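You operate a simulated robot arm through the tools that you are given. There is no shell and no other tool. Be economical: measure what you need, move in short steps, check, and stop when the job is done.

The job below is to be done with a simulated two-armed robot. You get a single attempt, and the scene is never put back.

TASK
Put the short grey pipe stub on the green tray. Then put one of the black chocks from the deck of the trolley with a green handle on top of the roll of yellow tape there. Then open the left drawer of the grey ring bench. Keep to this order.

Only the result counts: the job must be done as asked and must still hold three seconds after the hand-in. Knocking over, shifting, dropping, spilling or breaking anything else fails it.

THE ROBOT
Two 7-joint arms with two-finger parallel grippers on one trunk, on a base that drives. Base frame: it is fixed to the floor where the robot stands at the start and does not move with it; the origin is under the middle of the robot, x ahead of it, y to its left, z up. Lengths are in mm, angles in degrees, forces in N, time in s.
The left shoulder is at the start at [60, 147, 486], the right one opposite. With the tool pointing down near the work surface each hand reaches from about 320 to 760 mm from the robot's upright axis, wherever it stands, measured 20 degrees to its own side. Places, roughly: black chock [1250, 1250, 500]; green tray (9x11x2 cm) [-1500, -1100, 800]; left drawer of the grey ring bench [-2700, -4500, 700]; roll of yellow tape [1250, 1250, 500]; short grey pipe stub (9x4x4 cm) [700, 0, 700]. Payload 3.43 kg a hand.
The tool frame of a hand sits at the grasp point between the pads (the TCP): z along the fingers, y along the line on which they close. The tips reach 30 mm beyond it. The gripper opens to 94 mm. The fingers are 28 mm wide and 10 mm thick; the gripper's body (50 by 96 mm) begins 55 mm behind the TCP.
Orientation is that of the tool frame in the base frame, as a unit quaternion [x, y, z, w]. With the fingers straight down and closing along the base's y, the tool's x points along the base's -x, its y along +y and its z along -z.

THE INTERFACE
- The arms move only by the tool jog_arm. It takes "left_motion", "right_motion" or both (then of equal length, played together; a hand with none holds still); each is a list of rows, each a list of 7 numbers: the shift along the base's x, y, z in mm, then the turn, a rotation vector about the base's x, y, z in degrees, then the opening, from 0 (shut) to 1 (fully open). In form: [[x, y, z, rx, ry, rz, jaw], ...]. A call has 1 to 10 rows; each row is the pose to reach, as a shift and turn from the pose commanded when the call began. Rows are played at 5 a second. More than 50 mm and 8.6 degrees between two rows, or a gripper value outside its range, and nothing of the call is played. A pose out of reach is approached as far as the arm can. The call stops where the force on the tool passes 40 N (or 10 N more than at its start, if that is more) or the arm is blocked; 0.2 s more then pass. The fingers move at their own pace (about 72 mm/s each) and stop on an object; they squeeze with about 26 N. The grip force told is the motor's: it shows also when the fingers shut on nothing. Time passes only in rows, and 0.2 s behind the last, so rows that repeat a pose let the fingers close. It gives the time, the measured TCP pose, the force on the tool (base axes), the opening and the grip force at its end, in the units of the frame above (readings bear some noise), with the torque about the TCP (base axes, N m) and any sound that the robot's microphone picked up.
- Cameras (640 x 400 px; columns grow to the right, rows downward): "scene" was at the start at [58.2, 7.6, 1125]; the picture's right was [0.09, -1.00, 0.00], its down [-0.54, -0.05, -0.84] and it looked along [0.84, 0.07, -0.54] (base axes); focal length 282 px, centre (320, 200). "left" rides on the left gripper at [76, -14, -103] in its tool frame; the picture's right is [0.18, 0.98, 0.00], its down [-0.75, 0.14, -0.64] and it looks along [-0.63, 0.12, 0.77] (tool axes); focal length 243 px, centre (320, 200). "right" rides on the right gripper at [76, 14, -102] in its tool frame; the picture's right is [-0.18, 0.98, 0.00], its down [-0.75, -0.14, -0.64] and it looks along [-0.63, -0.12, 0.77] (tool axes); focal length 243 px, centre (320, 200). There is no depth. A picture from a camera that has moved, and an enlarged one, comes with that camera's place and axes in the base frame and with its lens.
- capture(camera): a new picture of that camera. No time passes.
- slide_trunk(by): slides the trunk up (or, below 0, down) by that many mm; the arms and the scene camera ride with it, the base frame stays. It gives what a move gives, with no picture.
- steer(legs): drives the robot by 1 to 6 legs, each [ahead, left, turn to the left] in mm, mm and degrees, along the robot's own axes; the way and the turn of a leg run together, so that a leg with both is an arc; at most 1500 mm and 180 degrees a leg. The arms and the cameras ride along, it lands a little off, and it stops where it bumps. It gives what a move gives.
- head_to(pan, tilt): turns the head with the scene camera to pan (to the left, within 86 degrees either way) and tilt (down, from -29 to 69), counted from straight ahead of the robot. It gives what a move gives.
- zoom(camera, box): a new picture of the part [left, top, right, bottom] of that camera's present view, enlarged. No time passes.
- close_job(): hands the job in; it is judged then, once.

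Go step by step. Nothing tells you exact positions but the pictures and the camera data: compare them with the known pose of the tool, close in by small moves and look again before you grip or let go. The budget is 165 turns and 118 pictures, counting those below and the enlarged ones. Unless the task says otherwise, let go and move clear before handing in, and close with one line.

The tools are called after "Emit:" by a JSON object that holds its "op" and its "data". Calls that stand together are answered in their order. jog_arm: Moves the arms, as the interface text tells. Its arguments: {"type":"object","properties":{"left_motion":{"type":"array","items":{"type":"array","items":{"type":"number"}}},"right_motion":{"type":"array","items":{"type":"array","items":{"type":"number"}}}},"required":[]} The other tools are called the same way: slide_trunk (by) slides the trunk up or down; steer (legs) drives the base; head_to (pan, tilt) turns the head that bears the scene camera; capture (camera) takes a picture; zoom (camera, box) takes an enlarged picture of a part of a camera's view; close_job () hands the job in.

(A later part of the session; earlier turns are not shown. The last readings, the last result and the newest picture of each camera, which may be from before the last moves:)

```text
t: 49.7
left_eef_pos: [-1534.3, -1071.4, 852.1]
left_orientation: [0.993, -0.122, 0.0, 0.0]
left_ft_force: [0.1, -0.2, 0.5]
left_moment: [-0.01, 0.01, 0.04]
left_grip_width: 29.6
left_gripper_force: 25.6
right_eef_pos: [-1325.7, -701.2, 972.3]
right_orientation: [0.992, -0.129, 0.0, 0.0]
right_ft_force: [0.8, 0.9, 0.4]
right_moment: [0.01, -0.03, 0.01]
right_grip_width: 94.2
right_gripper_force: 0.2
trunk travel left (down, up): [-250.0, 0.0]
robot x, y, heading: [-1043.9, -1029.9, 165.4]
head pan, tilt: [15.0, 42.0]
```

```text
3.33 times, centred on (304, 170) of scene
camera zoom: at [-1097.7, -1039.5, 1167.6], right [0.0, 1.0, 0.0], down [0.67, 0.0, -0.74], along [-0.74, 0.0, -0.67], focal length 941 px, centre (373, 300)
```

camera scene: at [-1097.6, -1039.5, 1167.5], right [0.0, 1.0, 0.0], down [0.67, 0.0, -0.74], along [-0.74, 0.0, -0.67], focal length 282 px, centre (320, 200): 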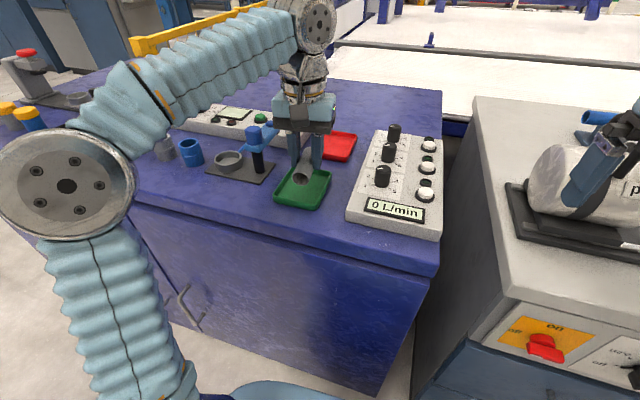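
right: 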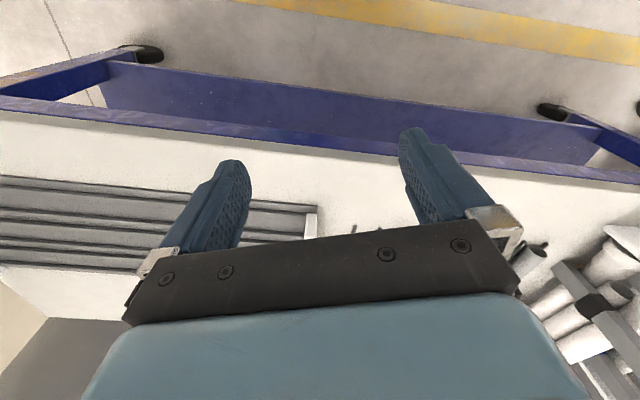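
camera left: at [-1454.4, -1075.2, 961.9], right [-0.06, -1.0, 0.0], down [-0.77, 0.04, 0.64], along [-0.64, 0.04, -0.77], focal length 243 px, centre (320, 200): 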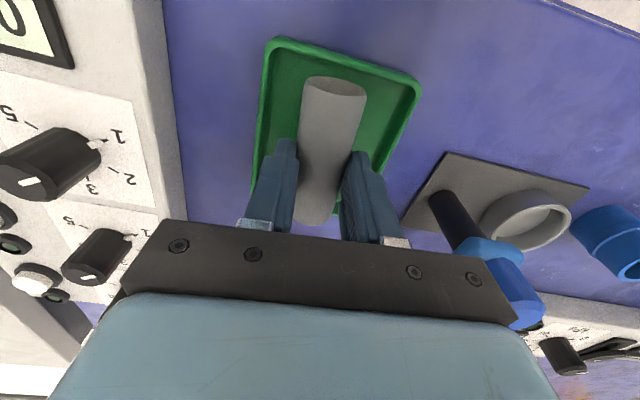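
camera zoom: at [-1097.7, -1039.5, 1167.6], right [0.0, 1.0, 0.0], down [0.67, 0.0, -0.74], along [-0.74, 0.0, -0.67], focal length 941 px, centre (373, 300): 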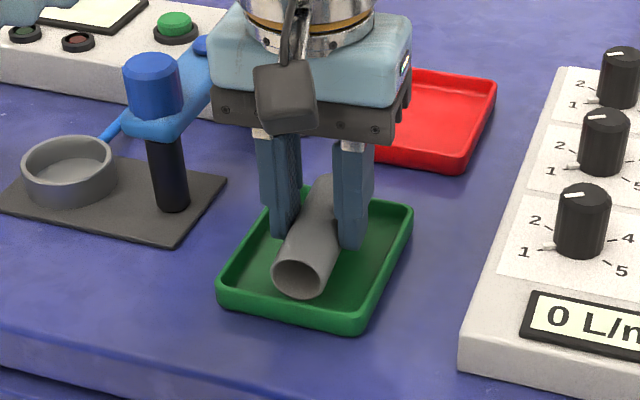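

Emit:
{"op": "jog_arm", "data": {"left_motion": [[0, 0, -2, 0, 0, 0, 0.1], [0, 0, -4, 0, 0, 0, 0.1]]}}

Emit:
{"op": "jog_arm", "data": {"left_motion": [[0, 0, -1.5, 0, 0, 0, 0.1], [0, 0, -3, 0, 0, 0, 0.1]]}}

Emit:
{"op": "zoom", "data": {"camera": "scene", "box": [240, 110, 368, 230]}}

```text
t: 50.3
left_eef_pos: [-1533.4, -1073.7, 848.9]
left_orientation: [0.993, -0.121, 0.001, 0.0]
left_ft_force: [0.1, -0.2, -0.2]
left_moment: [-0.01, 0.01, -0.03]
left_grip_width: 29.7
left_gripper_force: 25.5
right_eef_pos: [-1326.3, -701.1, 971.7]
right_orientation: [0.992, -0.129, 0.0, -0.001]
right_ft_force: [0.1, 0.2, -0.2]
right_moment: [-0.01, 0.02, -0.02]
right_grip_width: 93.9
right_gripper_force: 0.1
trunk travel left (down, up): [-250.0, 0.0]
robot x, y, heading: [-1038.8, -1034.0, 165.3]
head pan, tilt: [15.0, 42.0]
```

```text
t: 50.9
left_eef_pos: [-1533.8, -1073.3, 845.8]
left_orientation: [0.993, -0.121, 0.0, 0.0]
left_ft_force: [0.0, -0.6, 0.4]
left_moment: [-0.02, -0.01, -0.02]
left_grip_width: 29.6
left_gripper_force: 25.6
right_eef_pos: [-1326.7, -702.4, 972.6]
right_orientation: [0.992, -0.129, 0.0, 0.0]
right_ft_force: [-0.9, -0.2, 0.3]
right_moment: [-0.01, 0.0, 0.01]
right_grip_width: 93.9
right_gripper_force: 0.1
trunk travel left (down, up): [-250.0, 0.0]
robot x, y, heading: [-1041.4, -1031.7, 165.2]
head pan, tilt: [15.0, 42.0]
```

```text
3.33 times, centred on (304, 170) of scene
camera zoom: at [-1097.7, -1039.5, 1167.6], right [0.0, 1.0, 0.0], down [0.67, 0.0, -0.74], along [-0.74, 0.0, -0.67], focal length 941 px, centre (373, 300)
```

zoom: 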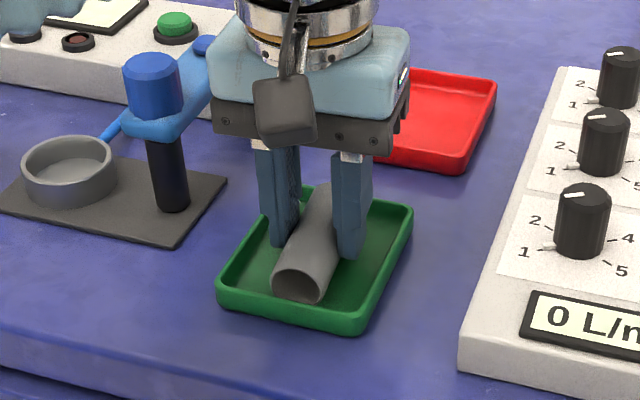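

Emit:
{"op": "jog_arm", "data": {"left_motion": [[0, 0, -1, 0, 0, 0, 0.1], [0, 0, -2.5, 0, 0, 0, 0.1]]}}

Emit:
{"op": "jog_arm", "data": {"left_motion": [[0, 0, -1, 0, 0, 0, 0.1], [0, 0, -2.5, 0, 0, 0, 0.1]]}}

```text
t: 51.5
left_eef_pos: [-1532.8, -1072.9, 844.5]
left_orientation: [0.993, -0.121, -0.003, 0.0]
left_ft_force: [0.5, -2.5, 21.0]
left_moment: [-0.22, -0.42, -0.02]
left_grip_width: 29.7
left_gripper_force: 26.2
right_eef_pos: [-1325.3, -700.6, 973.1]
right_orientation: [0.992, -0.128, 0.0, 0.0]
right_ft_force: [0.3, -0.4, 0.6]
right_moment: [-0.02, 0.02, 0.03]
right_grip_width: 93.8
right_gripper_force: 0.0
trunk travel left (down, up): [-250.0, 0.0]
robot x, y, heading: [-1043.8, -1032.6, 165.1]
head pan, tilt: [15.0, 42.0]
```

```text
t: 52.1
left_eef_pos: [-1532.8, -1073.3, 842.0]
left_orientation: [0.993, -0.12, -0.002, -0.001]
left_ft_force: [-1.9, -1.6, 25.3]
left_moment: [-0.06, 0.08, 0.0]
left_grip_width: 29.9
left_gripper_force: 25.5
right_eef_pos: [-1325.3, -700.8, 971.9]
right_orientation: [0.992, -0.129, -0.001, -0.001]
right_ft_force: [-0.1, 0.8, 0.1]
right_moment: [0.02, 0.01, -0.01]
right_grip_width: 93.9
right_gripper_force: 0.0
trunk travel left (down, up): [-250.0, 0.0]
robot x, y, heading: [-1040.1, -1028.2, 165.2]
head pan, tilt: [15.0, 42.0]
```

Contact made with the tray floor. I ease off, open just enough to stay inside the rims, and lift.

Emit:
{"op": "jog_arm", "data": {"left_motion": [[0, 0, 2, 0, 0, 0, 0.1], [0, 0, 2, 0, 0, 0, 0.38], [0, 0, 2, 0, 0, 0, 0.42], [0, 0, 12, 0, 0, 0, 0.42], [0, 0, 35, 0, 0, 0, 0.42], [0, 0, 55, 0, 0, 0, 0.42]]}}

Emit:
{"op": "capture", "data": {"camera": "left"}}

```text
t: 53.5
left_eef_pos: [-1533.9, -1074.7, 897.9]
left_orientation: [0.993, -0.121, 0.0, 0.001]
left_ft_force: [0.1, -0.1, 0.5]
left_moment: [-0.03, 0.0, -0.02]
left_grip_width: 39.4
left_gripper_force: 0.1
right_eef_pos: [-1326.4, -700.7, 971.2]
right_orientation: [0.992, -0.128, -0.001, 0.0]
right_ft_force: [1.5, 0.5, 0.1]
right_moment: [0.03, 0.0, -0.02]
right_grip_width: 93.9
right_gripper_force: 0.0
trunk travel left (down, up): [-250.0, 0.0]
robot x, y, heading: [-1042.8, -1034.4, 165.3]
head pan, tilt: [15.0, 42.0]
```

```text
82 pictures are left
camera left: at [-1456.5, -1078.7, 999.5], right [-0.06, -1.0, 0.0], down [-0.77, 0.04, 0.64], along [-0.64, 0.04, -0.77], focal length 243 px, centre (320, 200)
```

left: 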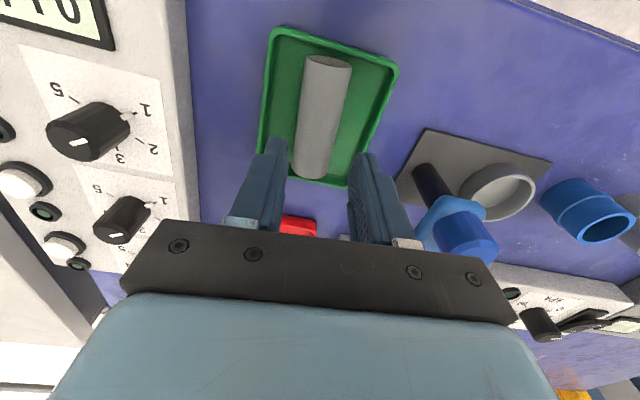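

The stub lies in the tray. I retract the hand, back away and drive toward the green-handled trolley.

Emit:
{"op": "jog_arm", "data": {"left_motion": [[42, -11, 10, 0, 0, 0, 0.6], [84, -22, 20, 0, 0, 0, 0.8], [126, -33, 30, 0, 0, 0, 1], [168, -44, 40, 0, 0, 0, 1], [200, -60, 45, 0, 0, 0, 1]]}}

Emit:
{"op": "steer", "data": {"legs": [[-450, 0, 0], [0, 0, -94], [900, 0, 0], [900, 0, 0], [0, 0, -30]]}}

Emit:
{"op": "head_to", "data": {"pan": 0, "tilt": 25}}

Emit:
{"op": "capture", "data": {"camera": "scene"}}

```text
t: 54.7
left_eef_pos: [-1334.7, -1132.4, 942.8]
left_orientation: [0.993, -0.121, 0.001, 0.0]
left_ft_force: [0.5, -0.1, -0.2]
left_moment: [-0.01, 0.0, 0.02]
left_grip_width: 94.1
left_gripper_force: 0.1
right_eef_pos: [-1326.9, -700.8, 971.6]
right_orientation: [0.992, -0.129, 0.0, 0.0]
right_ft_force: [-0.2, -0.2, 0.0]
right_moment: [-0.02, 0.01, 0.02]
right_grip_width: 94.1
right_gripper_force: 0.1
trunk travel left (down, up): [-250.0, 0.0]
robot x, y, heading: [-1041.8, -1029.4, 164.9]
head pan, tilt: [15.0, 42.0]
```

```text
t: 71.6
left_eef_pos: [25.2, 867.1, 943.7]
left_orientation: [-0.377, 0.926, 0.001, 0.0]
left_ft_force: [0.0, 0.1, 0.8]
left_moment: [0.0, -0.01, 0.02]
left_grip_width: 93.9
left_gripper_force: 0.0
right_eef_pos: [387.6, 632.1, 972.5]
right_orientation: [-0.368, 0.93, 0.0, 0.0]
right_ft_force: [0.4, 0.1, 0.3]
right_moment: [0.0, 0.0, -0.01]
right_grip_width: 94.1
right_gripper_force: 0.1
trunk travel left (down, up): [-250.0, 0.0]
robot x, y, heading: [-42.9, 566.1, 43.2]
head pan, tilt: [15.0, 42.0]
```

```text
t: 72.4
left_eef_pos: [24.0, 866.7, 942.3]
left_orientation: [-0.377, 0.926, 0.0, 0.001]
left_ft_force: [0.0, 0.0, 0.6]
left_moment: [0.0, 0.0, 0.01]
left_grip_width: 94.0
left_gripper_force: 0.1
right_eef_pos: [386.6, 630.6, 972.4]
right_orientation: [-0.368, 0.93, 0.001, 0.0]
right_ft_force: [-0.5, -0.7, -0.1]
right_moment: [-0.01, -0.02, 0.01]
right_grip_width: 93.8
right_gripper_force: 0.0
trunk travel left (down, up): [-250.0, 0.0]
robot x, y, heading: [-42.8, 566.3, 43.1]
head pan, tilt: [0.0, 25.0]
```

```text
81 pictures are left
camera scene: at [0.5, 608.4, 1193.8], right [0.68, -0.73, 0.0], down [-0.31, -0.29, -0.91], along [0.66, 0.62, -0.42], focal length 282 px, centre (320, 200)
```

scene: 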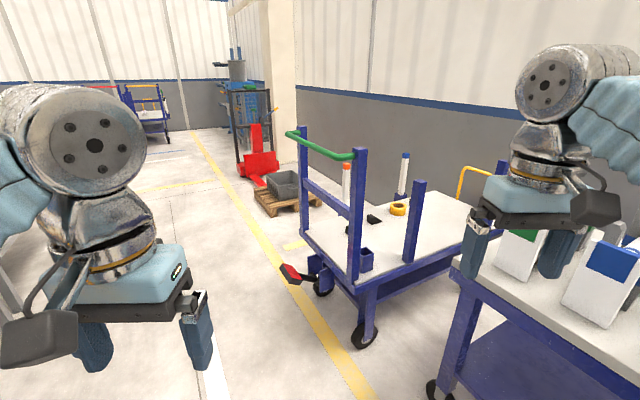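

Emit:
{"op": "zoom", "data": {"camera": "scene", "box": [280, 130, 472, 310]}}

```text
2.22 times, centred on (376, 220) of scene
camera zoom: at [0.5, 608.4, 1193.8], right [0.68, -0.73, 0.0], down [-0.31, -0.29, -0.91], along [0.66, 0.62, -0.42], focal length 627 px, centre (196, 156)
```

zoom: 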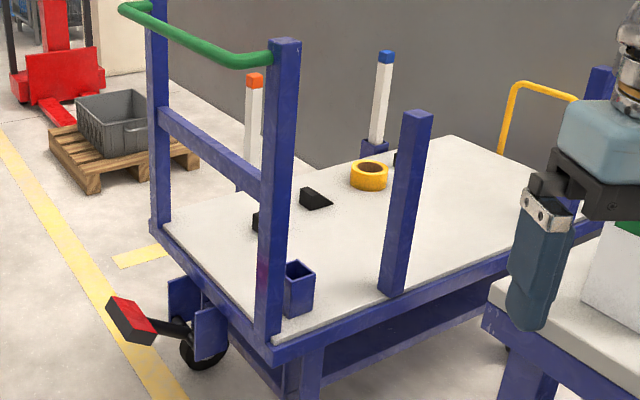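

I've located the trolley: its long axis runs at about -18°, and the tape and chocks lie near its far (left) long side, with white sticks on that edge. The bench blocks the near side, so I go round the handle end to the left side, first to a viewpoint.

Emit:
{"op": "steer", "data": {"legs": [[0, 0, 28.7], [850, 0, 0], [850, 0, 0], [0, 0, -89.8]]}}

Emit:
{"op": "head_to", "data": {"pan": -20, "tilt": 30}}

Emit:
{"op": "capture", "data": {"camera": "scene"}}

```text
t: 86.3
left_eef_pos: [791.1, 2258.6, 943.3]
left_orientation: [0.158, 0.987, 0.0, 0.0]
left_ft_force: [0.0, 0.1, 0.2]
left_moment: [0.03, 0.01, 0.0]
left_grip_width: 93.9
left_gripper_force: 0.0
right_eef_pos: [752.0, 1828.4, 971.5]
right_orientation: [0.167, 0.986, 0.001, 0.001]
right_ft_force: [0.2, 0.4, -0.5]
right_moment: [0.02, 0.02, -0.02]
right_grip_width: 93.9
right_gripper_force: 0.0
trunk travel left (down, up): [-250.0, 0.0]
robot x, y, heading: [492.3, 2181.5, -19.4]
head pan, tilt: [0.0, 25.0]
```

```text
t: 87.2
left_eef_pos: [790.3, 2258.5, 943.1]
left_orientation: [0.157, 0.988, 0.0, 0.0]
left_ft_force: [0.2, 0.1, -0.6]
left_moment: [0.01, 0.0, -0.01]
left_grip_width: 94.0
left_gripper_force: 0.1
right_eef_pos: [751.7, 1828.9, 972.3]
right_orientation: [0.166, 0.986, 0.001, 0.0]
right_ft_force: [0.2, -0.4, 0.7]
right_moment: [-0.02, -0.01, -0.02]
right_grip_width: 93.9
right_gripper_force: 0.1
trunk travel left (down, up): [-250.0, 0.0]
robot x, y, heading: [495.6, 2181.7, -19.1]
head pan, tilt: [-20.0, 30.0]
```

```text
79 pictures are left
camera scene: at [533.4, 2131.8, 1185.9], right [-0.63, -0.78, 0.0], down [-0.39, 0.31, -0.87], along [0.67, -0.55, -0.5], focal length 282 px, centre (320, 200)
```

scene: 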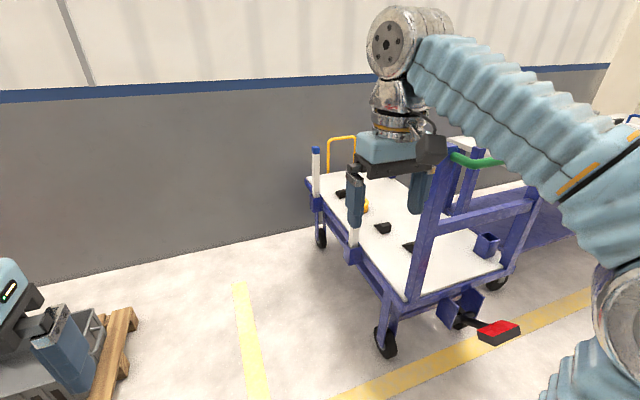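

The left side of the trolley is clear; with deck z ≈ 450, chock 1 is about (1150, 1293) and the tape about (1335, 1250). I drive alongside and turn to face the trolley.

Emit:
{"op": "steer", "data": {"legs": [[0, 60, 0], [0, 0, -2.9], [1065, 0, 0], [0, 0, -86]]}}

Emit:
{"op": "head_to", "data": {"pan": 0, "tilt": 45}}

Emit:
{"op": "capture", "data": {"camera": "scene"}}

```text
t: 97.2
left_eef_pos: [1545.3, 1548.2, 943.7]
left_orientation: [0.812, 0.584, 0.0, 0.0]
left_ft_force: [-0.7, 0.2, 0.2]
left_moment: [0.01, -0.04, 0.02]
left_grip_width: 94.1
left_gripper_force: 0.0
right_eef_pos: [1115.7, 1591.1, 972.3]
right_orientation: [0.817, 0.577, -0.001, -0.001]
right_ft_force: [0.5, -0.7, 0.0]
right_moment: [0.01, 0.03, 0.01]
right_grip_width: 94.1
right_gripper_force: 0.0
trunk travel left (down, up): [-250.0, 0.0]
robot x, y, heading: [1466.5, 1847.5, -109.4]
head pan, tilt: [-20.0, 30.0]
```

```text
t: 98.0
left_eef_pos: [1546.2, 1547.9, 942.9]
left_orientation: [0.812, 0.584, 0.0, 0.001]
left_ft_force: [0.7, 0.1, -0.4]
left_moment: [0.0, 0.01, -0.02]
left_grip_width: 93.8
left_gripper_force: 0.1
right_eef_pos: [1114.9, 1591.0, 972.3]
right_orientation: [0.817, 0.576, 0.0, 0.0]
right_ft_force: [-0.5, -0.5, -0.5]
right_moment: [0.0, -0.01, 0.03]
right_grip_width: 93.8
right_gripper_force: 0.1
trunk travel left (down, up): [-250.0, 0.0]
robot x, y, heading: [1470.0, 1843.6, -109.2]
head pan, tilt: [0.0, 45.0]
```

```text
78 pictures are left
camera scene: at [1450.3, 1798.8, 1163.3], right [-0.94, 0.34, 0.0], down [0.24, 0.67, -0.71], along [-0.24, -0.67, -0.71], focal length 282 px, centre (320, 200)
```

scene: 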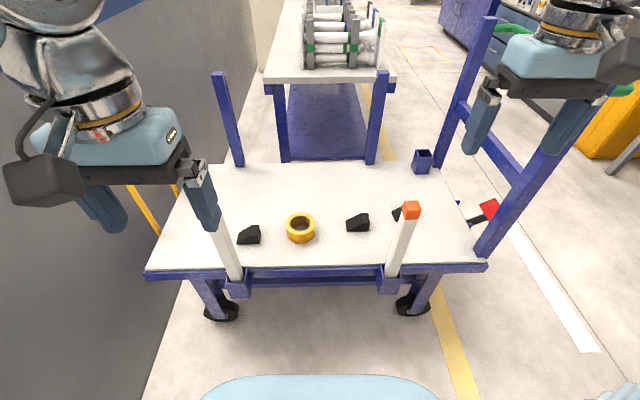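

I see the tape at about (1314, 1241), chocks at (1133, 1277) and (1474, 1210), and upright sticks at the deck edge on both sides. To keep the left forearm between the sticks, I pull the right hand in and shift the robot 180 mm to its right.

Emit:
{"op": "jog_arm", "data": {"right_motion": [[40, 10, 0, 0, 0, 0, 1], [80, 20, 0, 0, 0, 0, 1], [110, 25, 0, 0, 0, 0, 1]]}}

Emit:
{"op": "steer", "data": {"legs": [[0, -180, 0]]}}

Emit:
{"op": "head_to", "data": {"pan": 10, "tilt": 45}}

Emit:
{"op": "capture", "data": {"camera": "scene"}}

```text
t: 98.8
left_eef_pos: [1544.9, 1547.2, 943.2]
left_orientation: [0.811, 0.584, 0.0, 0.0]
left_ft_force: [-1.0, 0.1, -0.2]
left_moment: [0.03, 0.02, -0.01]
left_grip_width: 94.0
left_gripper_force: 0.1
right_eef_pos: [1226.4, 1614.5, 971.8]
right_orientation: [0.816, 0.577, 0.0, 0.0]
right_ft_force: [0.2, -0.4, -1.2]
right_moment: [0.0, 0.0, 0.0]
right_grip_width: 94.0
right_gripper_force: 0.0
trunk travel left (down, up): [-250.0, 0.0]
robot x, y, heading: [1466.2, 1851.5, -109.5]
head pan, tilt: [0.0, 45.0]
```

```text
t: 100.3
left_eef_pos: [1375.2, 1607.5, 942.5]
left_orientation: [0.812, 0.583, -0.001, 0.0]
left_ft_force: [0.4, 0.0, 0.4]
left_moment: [0.02, 0.02, -0.01]
left_grip_width: 94.2
left_gripper_force: 0.0
right_eef_pos: [1054.5, 1675.0, 972.5]
right_orientation: [0.817, 0.576, 0.0, 0.001]
right_ft_force: [0.5, -1.1, 0.6]
right_moment: [0.0, 0.0, -0.03]
right_grip_width: 94.0
right_gripper_force: 0.1
trunk travel left (down, up): [-250.0, 0.0]
robot x, y, heading: [1296.7, 1908.9, -109.5]
head pan, tilt: [0.0, 45.0]
```

```text
t: 101.0
left_eef_pos: [1373.9, 1608.8, 942.9]
left_orientation: [0.812, 0.583, 0.001, 0.0]
left_ft_force: [0.3, 0.0, -0.3]
left_moment: [0.01, 0.0, -0.01]
left_grip_width: 94.1
left_gripper_force: 0.0
right_eef_pos: [1055.8, 1675.7, 972.7]
right_orientation: [0.817, 0.576, 0.0, 0.0]
right_ft_force: [0.5, 1.2, -0.2]
right_moment: [0.01, 0.02, 0.01]
right_grip_width: 94.2
right_gripper_force: 0.1
trunk travel left (down, up): [-250.0, 0.0]
robot x, y, heading: [1297.6, 1905.5, -109.7]
head pan, tilt: [10.0, 45.0]
```

```text
77 pictures are left
camera scene: at [1293.1, 1856.0, 1163.2], right [-0.99, 0.17, 0.0], down [0.12, 0.7, -0.71], along [-0.12, -0.7, -0.71], focal length 282 px, centre (320, 200)
```

scene: 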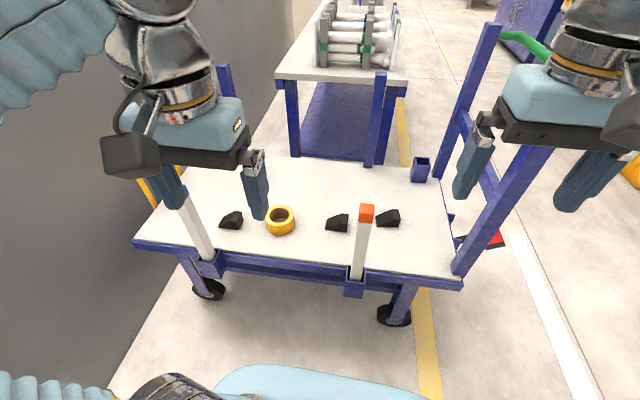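

Emit:
{"op": "jog_arm", "data": {"left_motion": [[-12, -33, -32, 0, 0, 0, 1], [-24, -66, -64, 0, 0, 0, 1], [-36, -99, -96, 0, 0, 0, 1], [-48, -132, -128, 0, 0, 0, 1], [-60, -165, -160, 0, 0, 0, 1], [-72, -198, -192, 0, 0, 0, 1], [-82, -231, -223, 0, 0, 0, 1]]}}

Emit:
{"op": "capture", "data": {"camera": "left"}}

Emit:
{"op": "capture", "data": {"camera": "scene"}}

```text
t: 102.6
left_eef_pos: [1290.4, 1378.4, 716.6]
left_orientation: [0.812, 0.583, -0.001, 0.001]
left_ft_force: [0.1, 0.6, -0.1]
left_moment: [-0.01, 0.05, -0.03]
left_grip_width: 94.0
left_gripper_force: 0.1
right_eef_pos: [1055.6, 1675.4, 973.0]
right_orientation: [0.817, 0.577, 0.001, 0.0]
right_ft_force: [-0.4, 0.3, 1.1]
right_moment: [0.02, 0.02, 0.01]
right_grip_width: 94.2
right_gripper_force: 0.0
trunk travel left (down, up): [-250.0, 0.0]
robot x, y, heading: [1295.6, 1907.5, -109.6]
head pan, tilt: [10.0, 45.0]
```

```text
76 pictures are left
camera left: at [1301.6, 1455.3, 820.2], right [0.99, -0.14, 0.0], down [-0.11, -0.76, 0.64], along [-0.09, -0.64, -0.77], focal length 243 px, centre (320, 200)
```

left: 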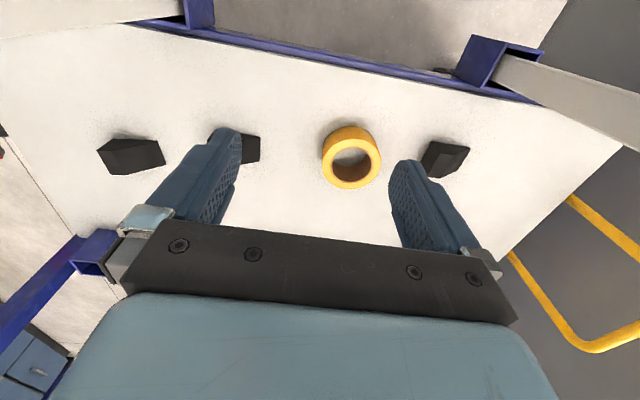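

```text
75 pictures are left
camera scene: at [1293.2, 1856.2, 1163.3], right [-0.99, 0.17, 0.0], down [0.12, 0.7, -0.71], along [-0.12, -0.7, -0.71], focal length 282 px, centre (320, 200)
```

scene: 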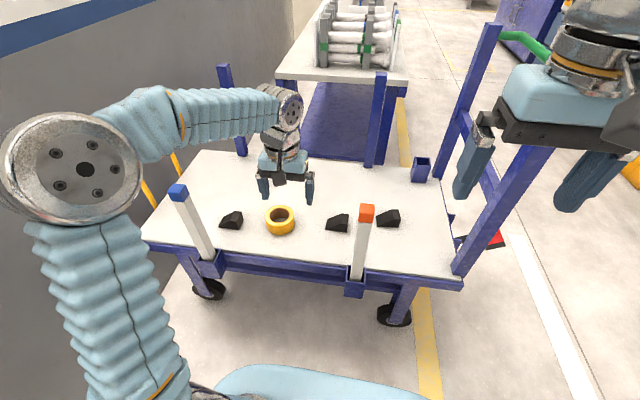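

Emit:
{"op": "zoom", "data": {"camera": "scene", "box": [210, 190, 370, 250]}}

Emit:
{"op": "jog_arm", "data": {"left_motion": [[-40, -23, -3, 0, 0, 0, 1], [-80, -46, -6, 0, 0, 0, 1], [-120, -62, -9, 0, 0, 0, 1]]}}

Emit:
{"op": "capture", "data": {"camera": "left"}}

```text
4.00 times, centred on (290, 220) of scene
camera zoom: at [1293.2, 1856.2, 1163.3], right [-0.99, 0.17, 0.0], down [0.12, 0.7, -0.71], along [-0.12, -0.7, -0.71], focal length 1129 px, centre (440, 120)
```

zoom: 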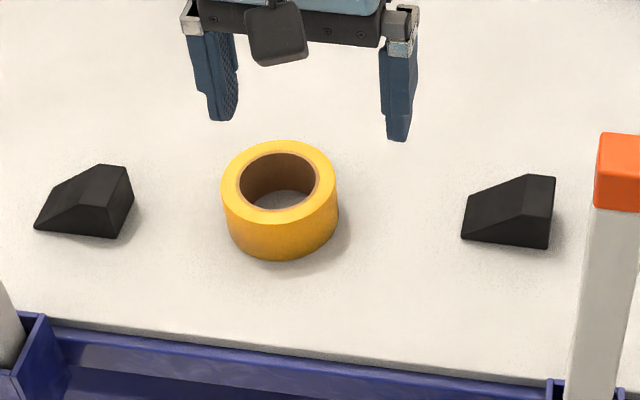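

```text
t: 103.4
left_eef_pos: [1174.3, 1314.0, 710.1]
left_orientation: [0.811, 0.585, -0.001, 0.0]
left_ft_force: [1.0, -0.3, -0.2]
left_moment: [-0.01, 0.0, 0.01]
left_grip_width: 93.9
left_gripper_force: 0.1
right_eef_pos: [1054.9, 1676.9, 972.6]
right_orientation: [0.817, 0.577, 0.0, 0.0]
right_ft_force: [0.9, -0.5, -0.6]
right_moment: [-0.05, 0.02, -0.02]
right_grip_width: 94.3
right_gripper_force: 0.0
trunk travel left (down, up): [-250.0, 0.0]
robot x, y, heading: [1296.7, 1910.4, -109.8]
head pan, tilt: [10.0, 45.0]
```

```text
73 pictures are left
camera left: at [1184.9, 1390.6, 812.8], right [0.99, -0.14, 0.0], down [-0.11, -0.76, 0.64], along [-0.09, -0.64, -0.77], focal length 243 px, centre (320, 200)
```

left: 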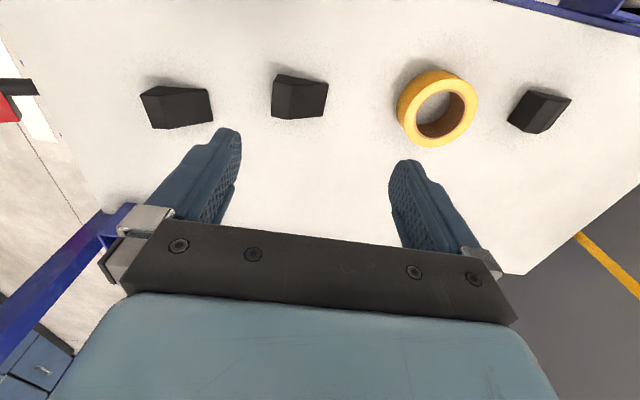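

Emit:
{"op": "zoom", "data": {"camera": "left", "box": [250, 50, 490, 160]}}

```text
2.67 times, centred on (370, 105) of left
camera zoom: at [1184.9, 1390.6, 812.8], right [0.99, -0.14, 0.0], down [-0.11, -0.76, 0.64], along [-0.09, -0.64, -0.77], focal length 647 px, centre (187, 453)
```

zoom: 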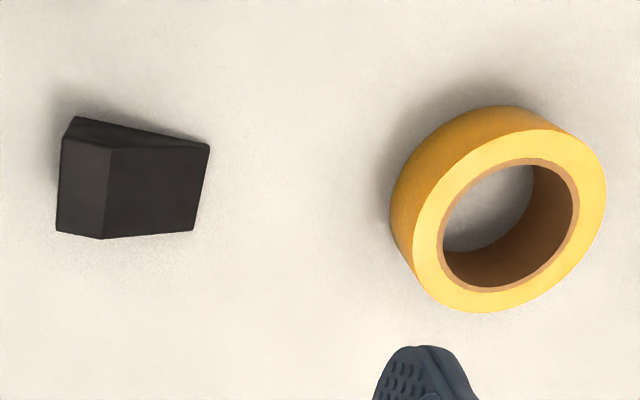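

The middle chock is a wedge with about 43 mm between its vertical sides along the robot's forward axis, so I must turn the hand 90° about the vertical. I do it while hovering at z 710.

Emit:
{"op": "jog_arm", "data": {"left_motion": [[0, 0, 0, 0, 0, 8.5, 1], [0, 0, 0, 0, 0, 17, 1], [0, 0, 0, 0, 0, 25.5, 1], [0, 0, 0, 0, 0, 34, 1], [0, 0, 0, 0, 0, 42.5, 1], [0, 0, 0, 0, 0, 51, 1], [0, 0, 0, 0, 0, 59.5, 1], [0, 0, 0, 0, 0, 68, 1], [0, 0, 0, 0, 0, 76.5, 1], [0, 0, 0, 0, 0, 85, 1]]}}

Emit:
{"op": "capture", "data": {"camera": "left"}}

Emit:
{"op": "capture", "data": {"camera": "scene"}}

```text
t: 105.6
left_eef_pos: [1172.6, 1315.2, 710.4]
left_orientation: [0.203, 0.979, 0.0, 0.0]
left_ft_force: [0.8, 0.5, 0.4]
left_moment: [0.01, -0.02, -0.02]
left_grip_width: 94.0
left_gripper_force: 0.1
right_eef_pos: [1054.9, 1676.1, 971.5]
right_orientation: [0.817, 0.576, 0.0, 0.0]
right_ft_force: [-0.2, 0.3, -1.5]
right_moment: [0.05, -0.03, -0.03]
right_grip_width: 93.9
right_gripper_force: 0.0
trunk travel left (down, up): [-250.0, 0.0]
robot x, y, heading: [1299.4, 1909.3, -109.6]
head pan, tilt: [10.0, 45.0]
```

```text
71 pictures are left
camera left: at [1097.2, 1332.5, 813.8], right [0.22, 0.98, 0.0], down [0.75, -0.17, 0.64], along [0.63, -0.14, -0.77], focal length 243 px, centre (320, 200)
```

left: 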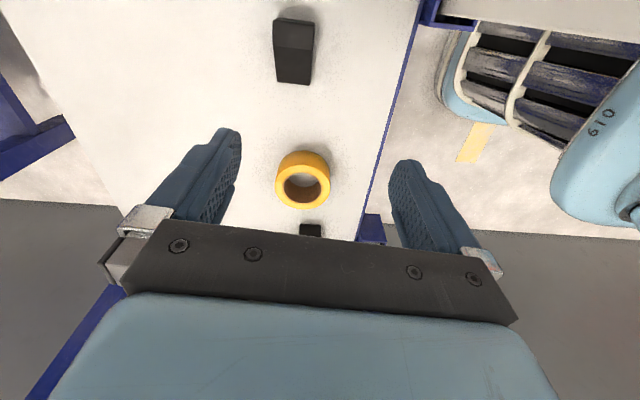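

```text
70 pictures are left
camera scene: at [1293.1, 1855.9, 1163.2], right [-0.99, 0.17, 0.0], down [0.12, 0.7, -0.71], along [-0.12, -0.7, -0.71], focal length 282 px, centre (320, 200)
```

scene: 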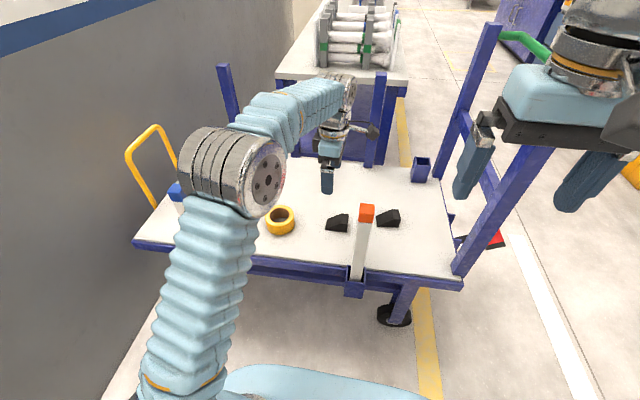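

The turn worked and the elbow stays high, clear of the sticks. I centre over the chock and come down to z 600.

Emit:
{"op": "jog_arm", "data": {"left_motion": [[-18, -13, -20, 0, 0, 2.5, 0.85], [-37, -26, -50, 0, 0, 5, 0.85], [-37, -26, -90, 0, 0, 5, 0.85], [-37, -26, -120, 0, 0, 5, 0.85]]}}

Emit:
{"op": "capture", "data": {"camera": "left"}}

Emit:
{"op": "zoom", "data": {"camera": "scene", "box": [240, 150, 400, 250]}}

```text
t: 106.6
left_eef_pos: [1136.7, 1291.8, 590.4]
left_orientation: [0.161, 0.987, 0.0, 0.0]
left_ft_force: [-0.2, 0.4, -1.5]
left_moment: [0.05, 0.0, 0.0]
left_grip_width: 80.1
left_gripper_force: 0.1
right_eef_pos: [1055.0, 1675.8, 972.0]
right_orientation: [0.817, 0.576, 0.0, 0.0]
right_ft_force: [0.0, -0.4, -0.3]
right_moment: [-0.03, 0.02, 0.03]
right_grip_width: 93.8
right_gripper_force: 0.1
trunk travel left (down, up): [-250.0, 0.0]
robot x, y, heading: [1298.5, 1905.5, -109.6]
head pan, tilt: [10.0, 45.0]
```

```text
69 pictures are left
camera left: at [1060.0, 1302.4, 694.1], right [0.14, 0.99, 0.0], down [0.76, -0.11, 0.64], along [0.64, -0.09, -0.77], focal length 243 px, centre (320, 200)
```

left: 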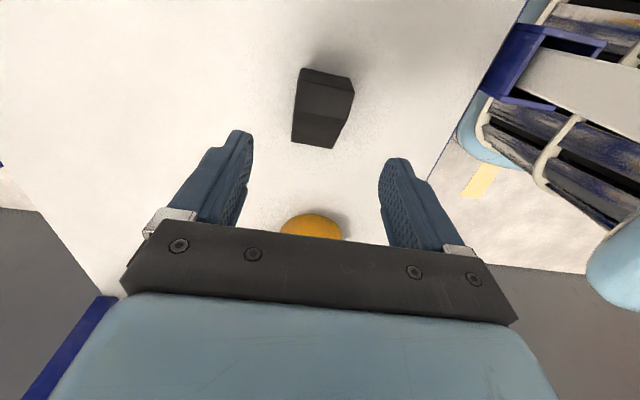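

```text
4.00 times, centred on (320, 200) of scene
camera zoom: at [1293.1, 1856.0, 1163.3], right [-0.99, 0.17, 0.0], down [0.12, 0.7, -0.71], along [-0.12, -0.7, -0.71], focal length 1129 px, centre (320, 200)
```

zoom: 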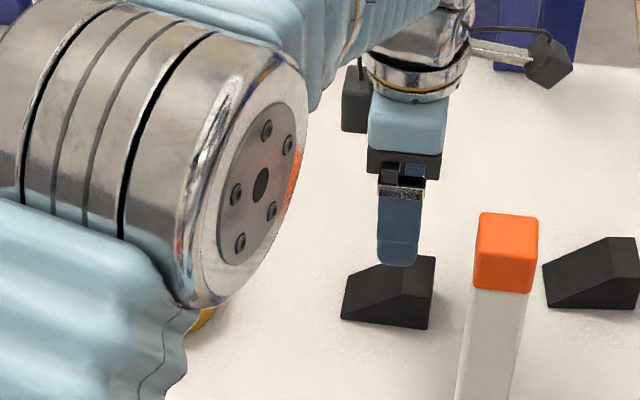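

Emit:
{"op": "zoom", "data": {"camera": "left", "box": [240, 40, 400, 160]}}

```text
3.33 times, centred on (320, 100) of left
camera zoom: at [1060.0, 1302.4, 694.1], right [0.14, 0.99, 0.0], down [0.76, -0.11, 0.64], along [0.64, -0.09, -0.77], focal length 809 px, centre (320, 533)
```

zoom: 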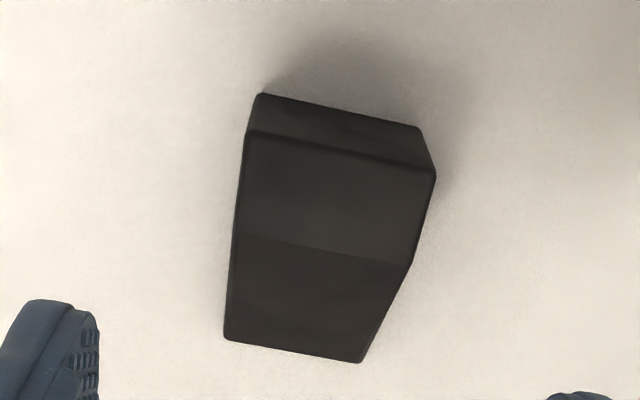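

The chock's footprint is centred near (1146, 1289), and the hand is right over its centroid. I descend to z ≈ 494 and close.

Emit:
{"op": "jog_arm", "data": {"left_motion": [[1, 0, -40, 0, 0, 0, 0.8], [2, 0, -75, 0, 0, 0, 0.75], [2, 0, -95, 0, 0, 0, 0.75]]}}

Emit:
{"op": "capture", "data": {"camera": "left"}}

Emit:
{"op": "zoom", "data": {"camera": "scene", "box": [290, 170, 418, 250]}}

```text
t: 107.4
left_eef_pos: [1139.4, 1288.8, 497.0]
left_orientation: [0.162, 0.987, 0.0, 0.0]
left_ft_force: [-0.7, -0.2, 0.4]
left_moment: [-0.02, 0.0, 0.0]
left_grip_width: 70.5
left_gripper_force: 0.0
right_eef_pos: [1055.6, 1676.5, 971.2]
right_orientation: [0.817, 0.577, 0.0, 0.0]
right_ft_force: [-0.3, 0.0, -0.4]
right_moment: [-0.03, -0.02, 0.0]
right_grip_width: 94.0
right_gripper_force: 0.0
trunk travel left (down, up): [-250.0, 0.0]
robot x, y, heading: [1301.0, 1907.1, -109.6]
head pan, tilt: [10.0, 45.0]
```

```text
66 pictures are left
camera left: at [1062.4, 1300.0, 598.2], right [0.14, 0.99, 0.0], down [0.76, -0.11, 0.64], along [0.64, -0.09, -0.77], focal length 243 px, centre (320, 200)
```

left: 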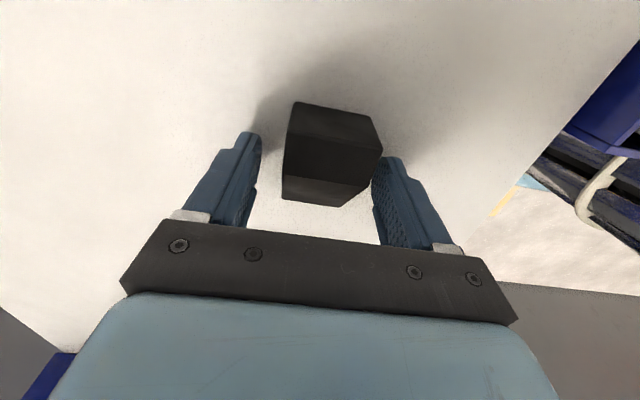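

```text
5.00 times, centred on (354, 210) of scene
camera zoom: at [1293.0, 1855.9, 1163.3], right [-0.99, 0.17, 0.0], down [0.12, 0.7, -0.71], along [-0.12, -0.7, -0.71], focal length 1411 px, centre (150, 150)
```

zoom: 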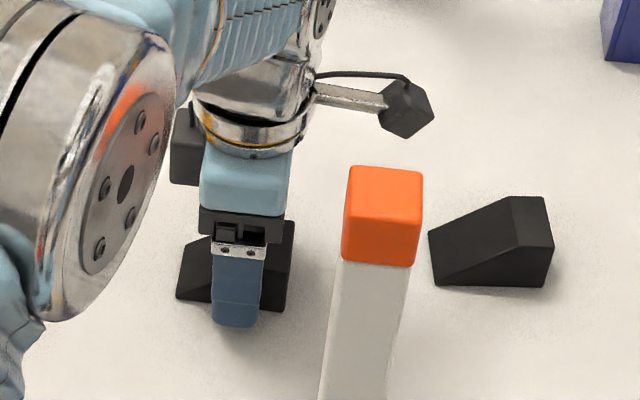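

Emit:
{"op": "jog_arm", "data": {"left_motion": [[1, 3, -2, 0, 0, 0, 0.75], [1, 3, -3, 0, 0, 0, 0.55], [1, 3, -3, 0, 0, 0, 0.35], [1, 3, -3, 0, 0, 0, 0.3], [1, 3, -3, 0, 0, 0, 0.3]]}}

Emit:
{"op": "capture", "data": {"camera": "left"}}

```text
t: 108.6
left_eef_pos: [1139.2, 1293.1, 493.9]
left_orientation: [0.161, 0.987, 0.0, 0.0]
left_ft_force: [0.2, -3.2, 1.3]
left_moment: [0.03, 0.06, 0.03]
left_grip_width: 48.6
left_gripper_force: 26.2
right_eef_pos: [1055.6, 1675.1, 972.0]
right_orientation: [0.817, 0.576, 0.0, 0.0]
right_ft_force: [-0.6, -0.9, 0.1]
right_moment: [0.0, 0.0, 0.0]
right_grip_width: 93.9
right_gripper_force: 0.1
trunk travel left (down, up): [-250.0, 0.0]
robot x, y, heading: [1297.1, 1908.6, -109.3]
head pan, tilt: [10.0, 45.0]
```

```text
64 pictures are left
camera left: at [1062.5, 1302.9, 595.0], right [0.14, 0.99, 0.0], down [0.76, -0.11, 0.64], along [0.64, -0.09, -0.77], focal length 243 px, centre (320, 200)
```

left: 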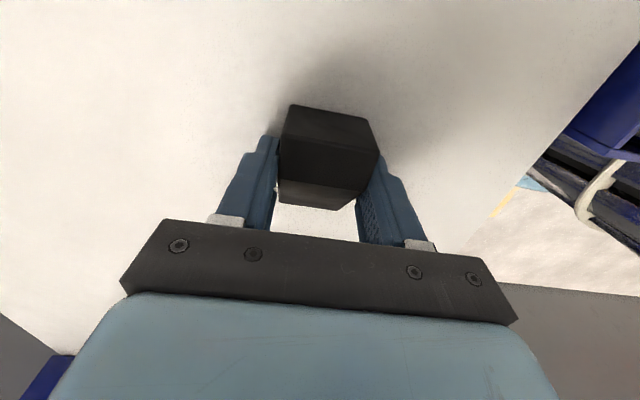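

Chock gripped at 48.6 mm. I lift it and check.

Emit:
{"op": "jog_arm", "data": {"left_motion": [[0, 0, 15, 0, 0, 0, 0.3], [0, 0, 50, 0, 0, 0, 0.3], [0, 0, 90, 0, 0, 0, 0.3], [0, 0, 120, 0, 0, 0, 0.3]]}}

Emit:
{"op": "capture", "data": {"camera": "left"}}

Emit:
{"op": "capture", "data": {"camera": "scene"}}

```text
t: 109.6
left_eef_pos: [1136.6, 1290.5, 612.3]
left_orientation: [0.162, 0.987, 0.0, 0.001]
left_ft_force: [0.3, -0.6, -1.2]
left_moment: [0.02, 0.0, 0.05]
left_grip_width: 48.5
left_gripper_force: 26.1
right_eef_pos: [1054.9, 1674.6, 972.4]
right_orientation: [0.818, 0.576, 0.0, -0.001]
right_ft_force: [-0.2, -0.6, 0.3]
right_moment: [-0.02, 0.0, -0.03]
right_grip_width: 93.9
right_gripper_force: 0.1
trunk travel left (down, up): [-250.0, 0.0]
robot x, y, heading: [1301.2, 1907.5, -109.5]
head pan, tilt: [10.0, 45.0]
```

```text
63 pictures are left
camera left: at [1060.9, 1300.9, 715.1], right [0.14, 0.99, 0.0], down [0.76, -0.11, 0.64], along [0.64, -0.09, -0.77], focal length 243 px, centre (320, 200)
```

left: 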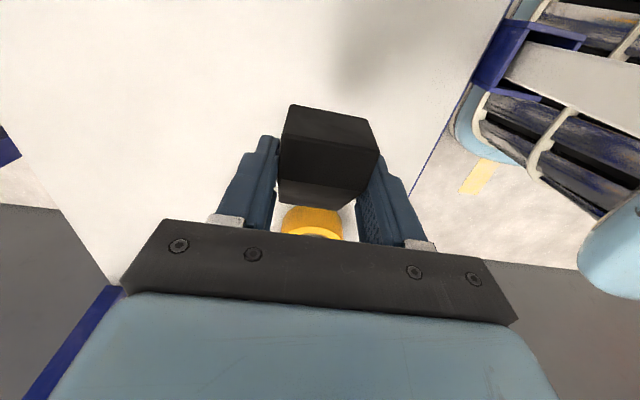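

```text
62 pictures are left
camera scene: at [1293.0, 1855.8, 1163.2], right [-0.99, 0.17, 0.0], down [0.12, 0.7, -0.71], along [-0.12, -0.7, -0.71], focal length 282 px, centre (320, 200)
```

scene: 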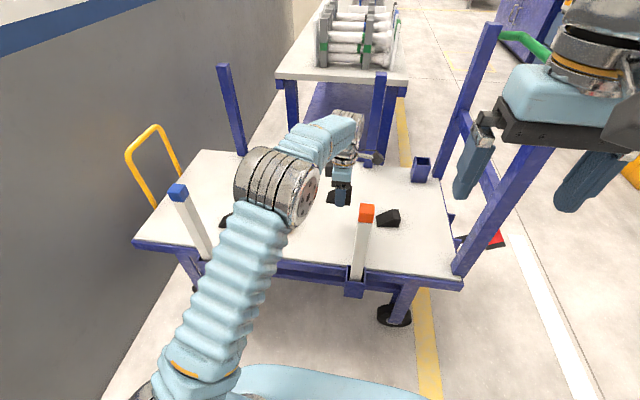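

The chock is held. The tape centre triangulates to about (1319, 1255) with its top at z ≈ 503; I carry the chock over it.

Emit:
{"op": "jog_arm", "data": {"left_motion": [[45, -9, 0, 0, 0, 0, 0.3], [90, -17, 0, 0, 0, 0, 0.3], [135, -26, 0, 0, 0, 0, 0.3], [178, -34, 0, 0, 0, 0, 0.3]]}}

Emit:
{"op": "capture", "data": {"camera": "left"}}

Emit:
{"op": "capture", "data": {"camera": "scene"}}

```text
t: 110.6
left_eef_pos: [1316.2, 1259.5, 612.2]
left_orientation: [0.161, 0.987, 0.0, 0.0]
left_ft_force: [-0.6, -0.1, -1.7]
left_moment: [0.02, -0.05, -0.05]
left_grip_width: 48.6
left_gripper_force: 25.8
right_eef_pos: [1054.8, 1675.1, 971.5]
right_orientation: [0.817, 0.576, -0.001, 0.0]
right_ft_force: [-0.9, -0.5, 1.4]
right_moment: [0.0, 0.02, 0.02]
right_grip_width: 93.9
right_gripper_force: 0.0
trunk travel left (down, up): [-250.0, 0.0]
robot x, y, heading: [1295.4, 1910.1, -109.5]
head pan, tilt: [10.0, 45.0]
```

```text
61 pictures are left
camera left: at [1239.2, 1270.2, 714.6], right [0.14, 0.99, 0.0], down [0.76, -0.11, 0.64], along [0.64, -0.09, -0.77], focal length 243 px, centre (320, 200)
```

left: 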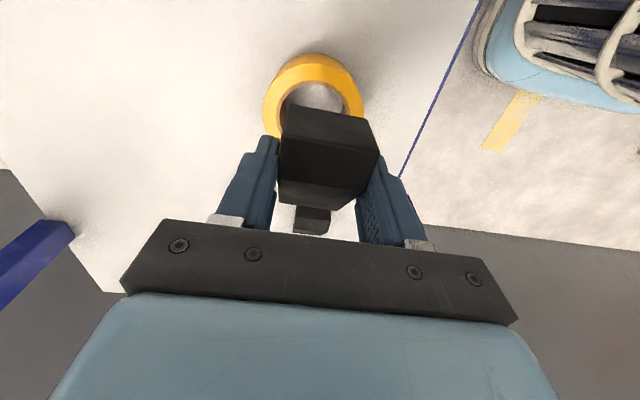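

```text
60 pictures are left
camera scene: at [1292.7, 1855.9, 1163.2], right [-0.99, 0.17, 0.0], down [0.12, 0.7, -0.71], along [-0.12, -0.7, -0.71], focal length 282 px, centre (320, 200)
```

scene: 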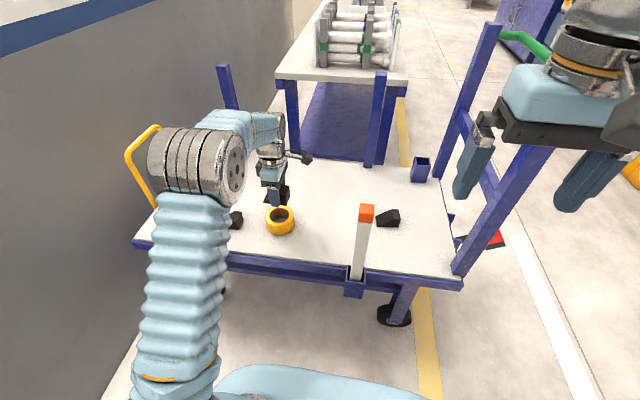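

Emit:
{"op": "zoom", "data": {"camera": "left", "box": [240, 40, 400, 140]}}

Emit:
{"op": "zoom", "data": {"camera": "scene", "box": [220, 150, 348, 250]}}

```text
4.00 times, centred on (320, 90) of left
camera zoom: at [1239.2, 1270.2, 714.6], right [0.14, 0.99, 0.0], down [0.76, -0.11, 0.64], along [0.64, -0.09, -0.77], focal length 970 px, centre (320, 640)
```

zoom: 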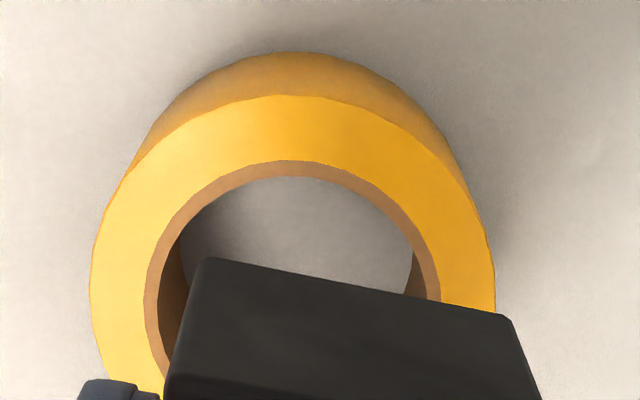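

```text
4.00 times, centred on (284, 200) of scene
camera zoom: at [1292.7, 1855.9, 1163.2], right [-0.99, 0.17, 0.0], down [0.12, 0.7, -0.71], along [-0.12, -0.7, -0.71], focal length 1129 px, centre (464, 200)
```

zoom: 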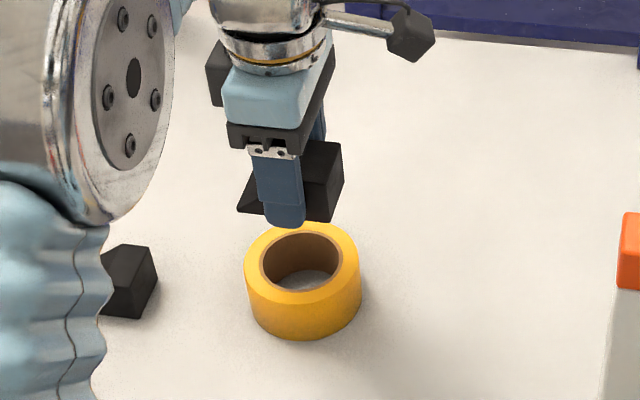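

Tape centre refined to about (1319, 1253). I shift about 5 mm and descend toward contact.

Emit:
{"op": "jog_arm", "data": {"left_motion": [[-1.3, -5, -20, 0, 0, 0, 0.3], [-1.3, -5, -45, 0, 0, 0, 0.3], [-1.3, -5, -60, 0, 0, 0, 0.3]]}}

Emit:
{"op": "zoom", "data": {"camera": "left", "box": [240, 60, 400, 220]}}

Emit:
{"op": "zoom", "data": {"camera": "scene", "box": [220, 150, 348, 250]}}

```text
t: 111.4
left_eef_pos: [1314.1, 1254.6, 552.5]
left_orientation: [0.162, 0.987, 0.0, 0.0]
left_ft_force: [-0.2, 0.2, -1.8]
left_moment: [-0.01, -0.05, 0.02]
left_grip_width: 48.3
left_gripper_force: 25.7
right_eef_pos: [1054.9, 1675.9, 971.6]
right_orientation: [0.817, 0.576, 0.001, 0.0]
right_ft_force: [0.0, -0.4, 0.0]
right_moment: [0.02, 0.02, 0.0]
right_grip_width: 94.3
right_gripper_force: 0.0
trunk travel left (down, up): [-250.0, 0.0]
robot x, y, heading: [1298.1, 1910.0, -109.8]
head pan, tilt: [10.0, 45.0]
```

```text
2.50 times, centred on (320, 140) of left
camera zoom: at [1237.8, 1264.6, 653.9], right [0.14, 0.99, 0.0], down [0.76, -0.11, 0.64], along [0.64, -0.09, -0.77], focal length 606 px, centre (320, 350)
```

zoom: 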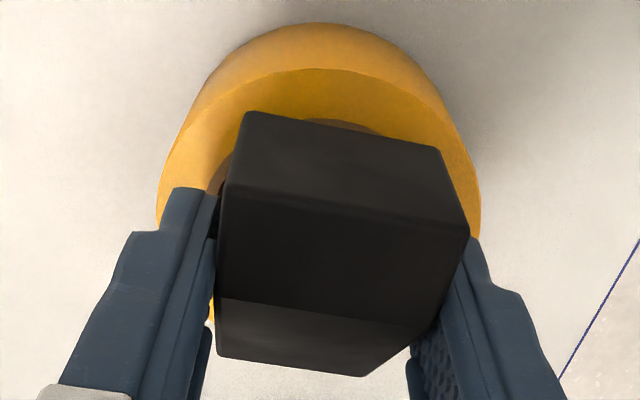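

```text
4.00 times, centred on (284, 200) of scene
camera zoom: at [1293.1, 1855.8, 1163.2], right [-0.99, 0.17, 0.0], down [0.12, 0.7, -0.71], along [-0.12, -0.7, -0.71], focal length 1129 px, centre (464, 200)
```

zoom: 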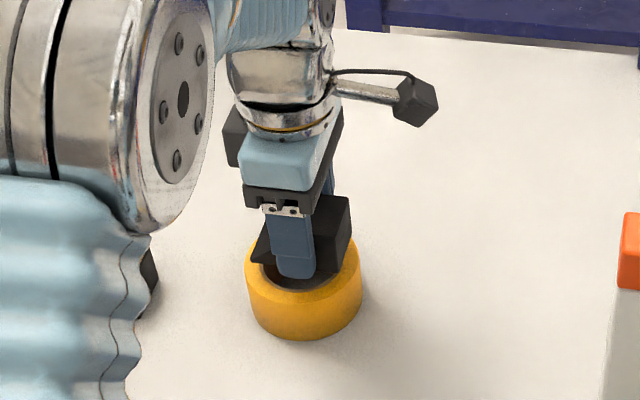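

The tall end sits about 31 mm before the tape centre and is laterally centred, so the corners will rest on the ring. I continue down in small steps.

Emit:
{"op": "jog_arm", "data": {"left_motion": [[0, 0, -3, 0, 0, 0, 0.3], [0, 0, -6, 0, 0, 0, 0.3]]}}

Emit:
{"op": "jog_arm", "data": {"left_motion": [[0, 0, -1, 0, 0, 0, 0.3], [0, 0, -2, 0, 0, 0, 0.3]]}}

Emit:
{"op": "jog_arm", "data": {"left_motion": [[0, 0, -1, 0, 0, 0, 0.3], [0, 0, -2, 0, 0, 0, 0.3]]}}

```text
t: 112.0
left_eef_pos: [1315.6, 1253.1, 546.3]
left_orientation: [0.161, 0.987, 0.0, 0.0]
left_ft_force: [-0.2, -0.1, -2.0]
left_moment: [-0.01, 0.03, -0.01]
left_grip_width: 48.4
left_gripper_force: 26.3
right_eef_pos: [1055.0, 1674.9, 972.1]
right_orientation: [0.817, 0.576, 0.0, 0.0]
right_ft_force: [0.4, 0.4, 0.2]
right_moment: [0.02, 0.03, 0.01]
right_grip_width: 93.7
right_gripper_force: 0.0
trunk travel left (down, up): [-250.0, 0.0]
robot x, y, heading: [1295.4, 1910.5, -109.3]
head pan, tilt: [10.0, 45.0]
```

```text
t: 112.6
left_eef_pos: [1315.4, 1253.9, 546.1]
left_orientation: [0.162, 0.987, 0.0, -0.001]
left_ft_force: [-0.8, 0.2, -1.3]
left_moment: [0.0, -0.03, 0.01]
left_grip_width: 48.5
left_gripper_force: 26.2
right_eef_pos: [1054.5, 1676.4, 972.8]
right_orientation: [0.817, 0.576, 0.0, 0.001]
right_ft_force: [0.5, -0.4, 0.8]
right_moment: [0.0, -0.01, 0.01]
right_grip_width: 94.1
right_gripper_force: 0.2
trunk travel left (down, up): [-250.0, 0.0]
robot x, y, heading: [1298.0, 1908.2, -109.5]
head pan, tilt: [10.0, 45.0]
```

```text
t: 113.2
left_eef_pos: [1314.3, 1254.2, 542.9]
left_orientation: [0.162, 0.987, 0.0, 0.0]
left_ft_force: [0.2, 0.0, 0.0]
left_moment: [0.02, -0.01, 0.01]
left_grip_width: 48.6
left_gripper_force: 25.7
right_eef_pos: [1054.6, 1676.1, 973.2]
right_orientation: [0.817, 0.577, 0.001, 0.001]
right_ft_force: [0.5, -0.4, 0.2]
right_moment: [0.0, -0.01, 0.0]
right_grip_width: 94.0
right_gripper_force: 0.1
trunk travel left (down, up): [-250.0, 0.0]
robot x, y, heading: [1297.5, 1911.1, -109.5]
head pan, tilt: [10.0, 45.0]
```

Emit:
{"op": "jog_arm", "data": {"left_motion": [[0, 0, -1, 0, 0, 0, 0.3], [0, 0, -2, 0, 0, 0, 0.3]]}}

Emit:
{"op": "jog_arm", "data": {"left_motion": [[0, 0, -1, 0, 0, 0, 0.3], [0, 0, -2, 0, 0, 0, 0.3]]}}

Emit:
{"op": "zoom", "data": {"camera": "left", "box": [240, 60, 400, 220]}}

```text
t: 113.8
left_eef_pos: [1315.5, 1253.4, 543.2]
left_orientation: [0.161, 0.987, 0.0, 0.0]
left_ft_force: [-0.6, -0.2, -1.7]
left_moment: [0.01, -0.03, -0.02]
left_grip_width: 48.8
left_gripper_force: 26.3
right_eef_pos: [1054.5, 1676.7, 972.6]
right_orientation: [0.817, 0.577, -0.001, 0.0]
right_ft_force: [1.1, -0.4, 0.3]
right_moment: [-0.03, -0.01, 0.0]
right_grip_width: 94.1
right_gripper_force: 0.1
trunk travel left (down, up): [-250.0, 0.0]
robot x, y, heading: [1296.7, 1906.4, -109.5]
head pan, tilt: [10.0, 45.0]
```

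```text
t: 114.4
left_eef_pos: [1315.0, 1253.6, 539.6]
left_orientation: [0.161, 0.987, -0.001, 0.0]
left_ft_force: [-0.4, 1.1, -1.5]
left_moment: [0.02, -0.01, 0.02]
left_grip_width: 48.6
left_gripper_force: 25.8
right_eef_pos: [1055.0, 1676.4, 973.2]
right_orientation: [0.817, 0.576, 0.0, 0.0]
right_ft_force: [-0.1, 0.4, 0.6]
right_moment: [-0.02, 0.0, 0.04]
right_grip_width: 94.1
right_gripper_force: 0.0
trunk travel left (down, up): [-250.0, 0.0]
robot x, y, heading: [1297.8, 1910.7, -109.5]
head pan, tilt: [10.0, 45.0]
```

```text
2.50 times, centred on (320, 140) of left
camera zoom: at [1238.8, 1264.3, 642.2], right [0.14, 0.99, 0.0], down [0.76, -0.11, 0.64], along [0.64, -0.09, -0.77], focal length 606 px, centre (320, 350)
```

zoom: 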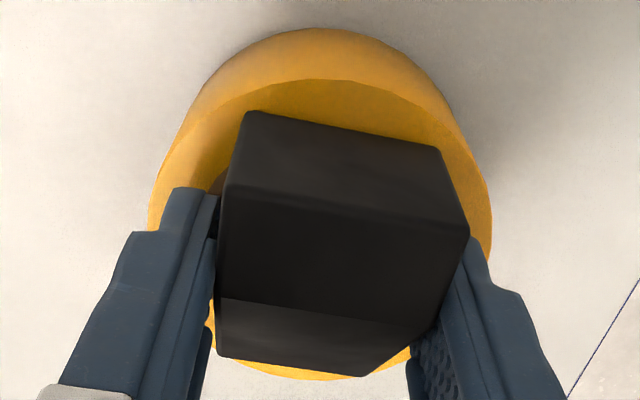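

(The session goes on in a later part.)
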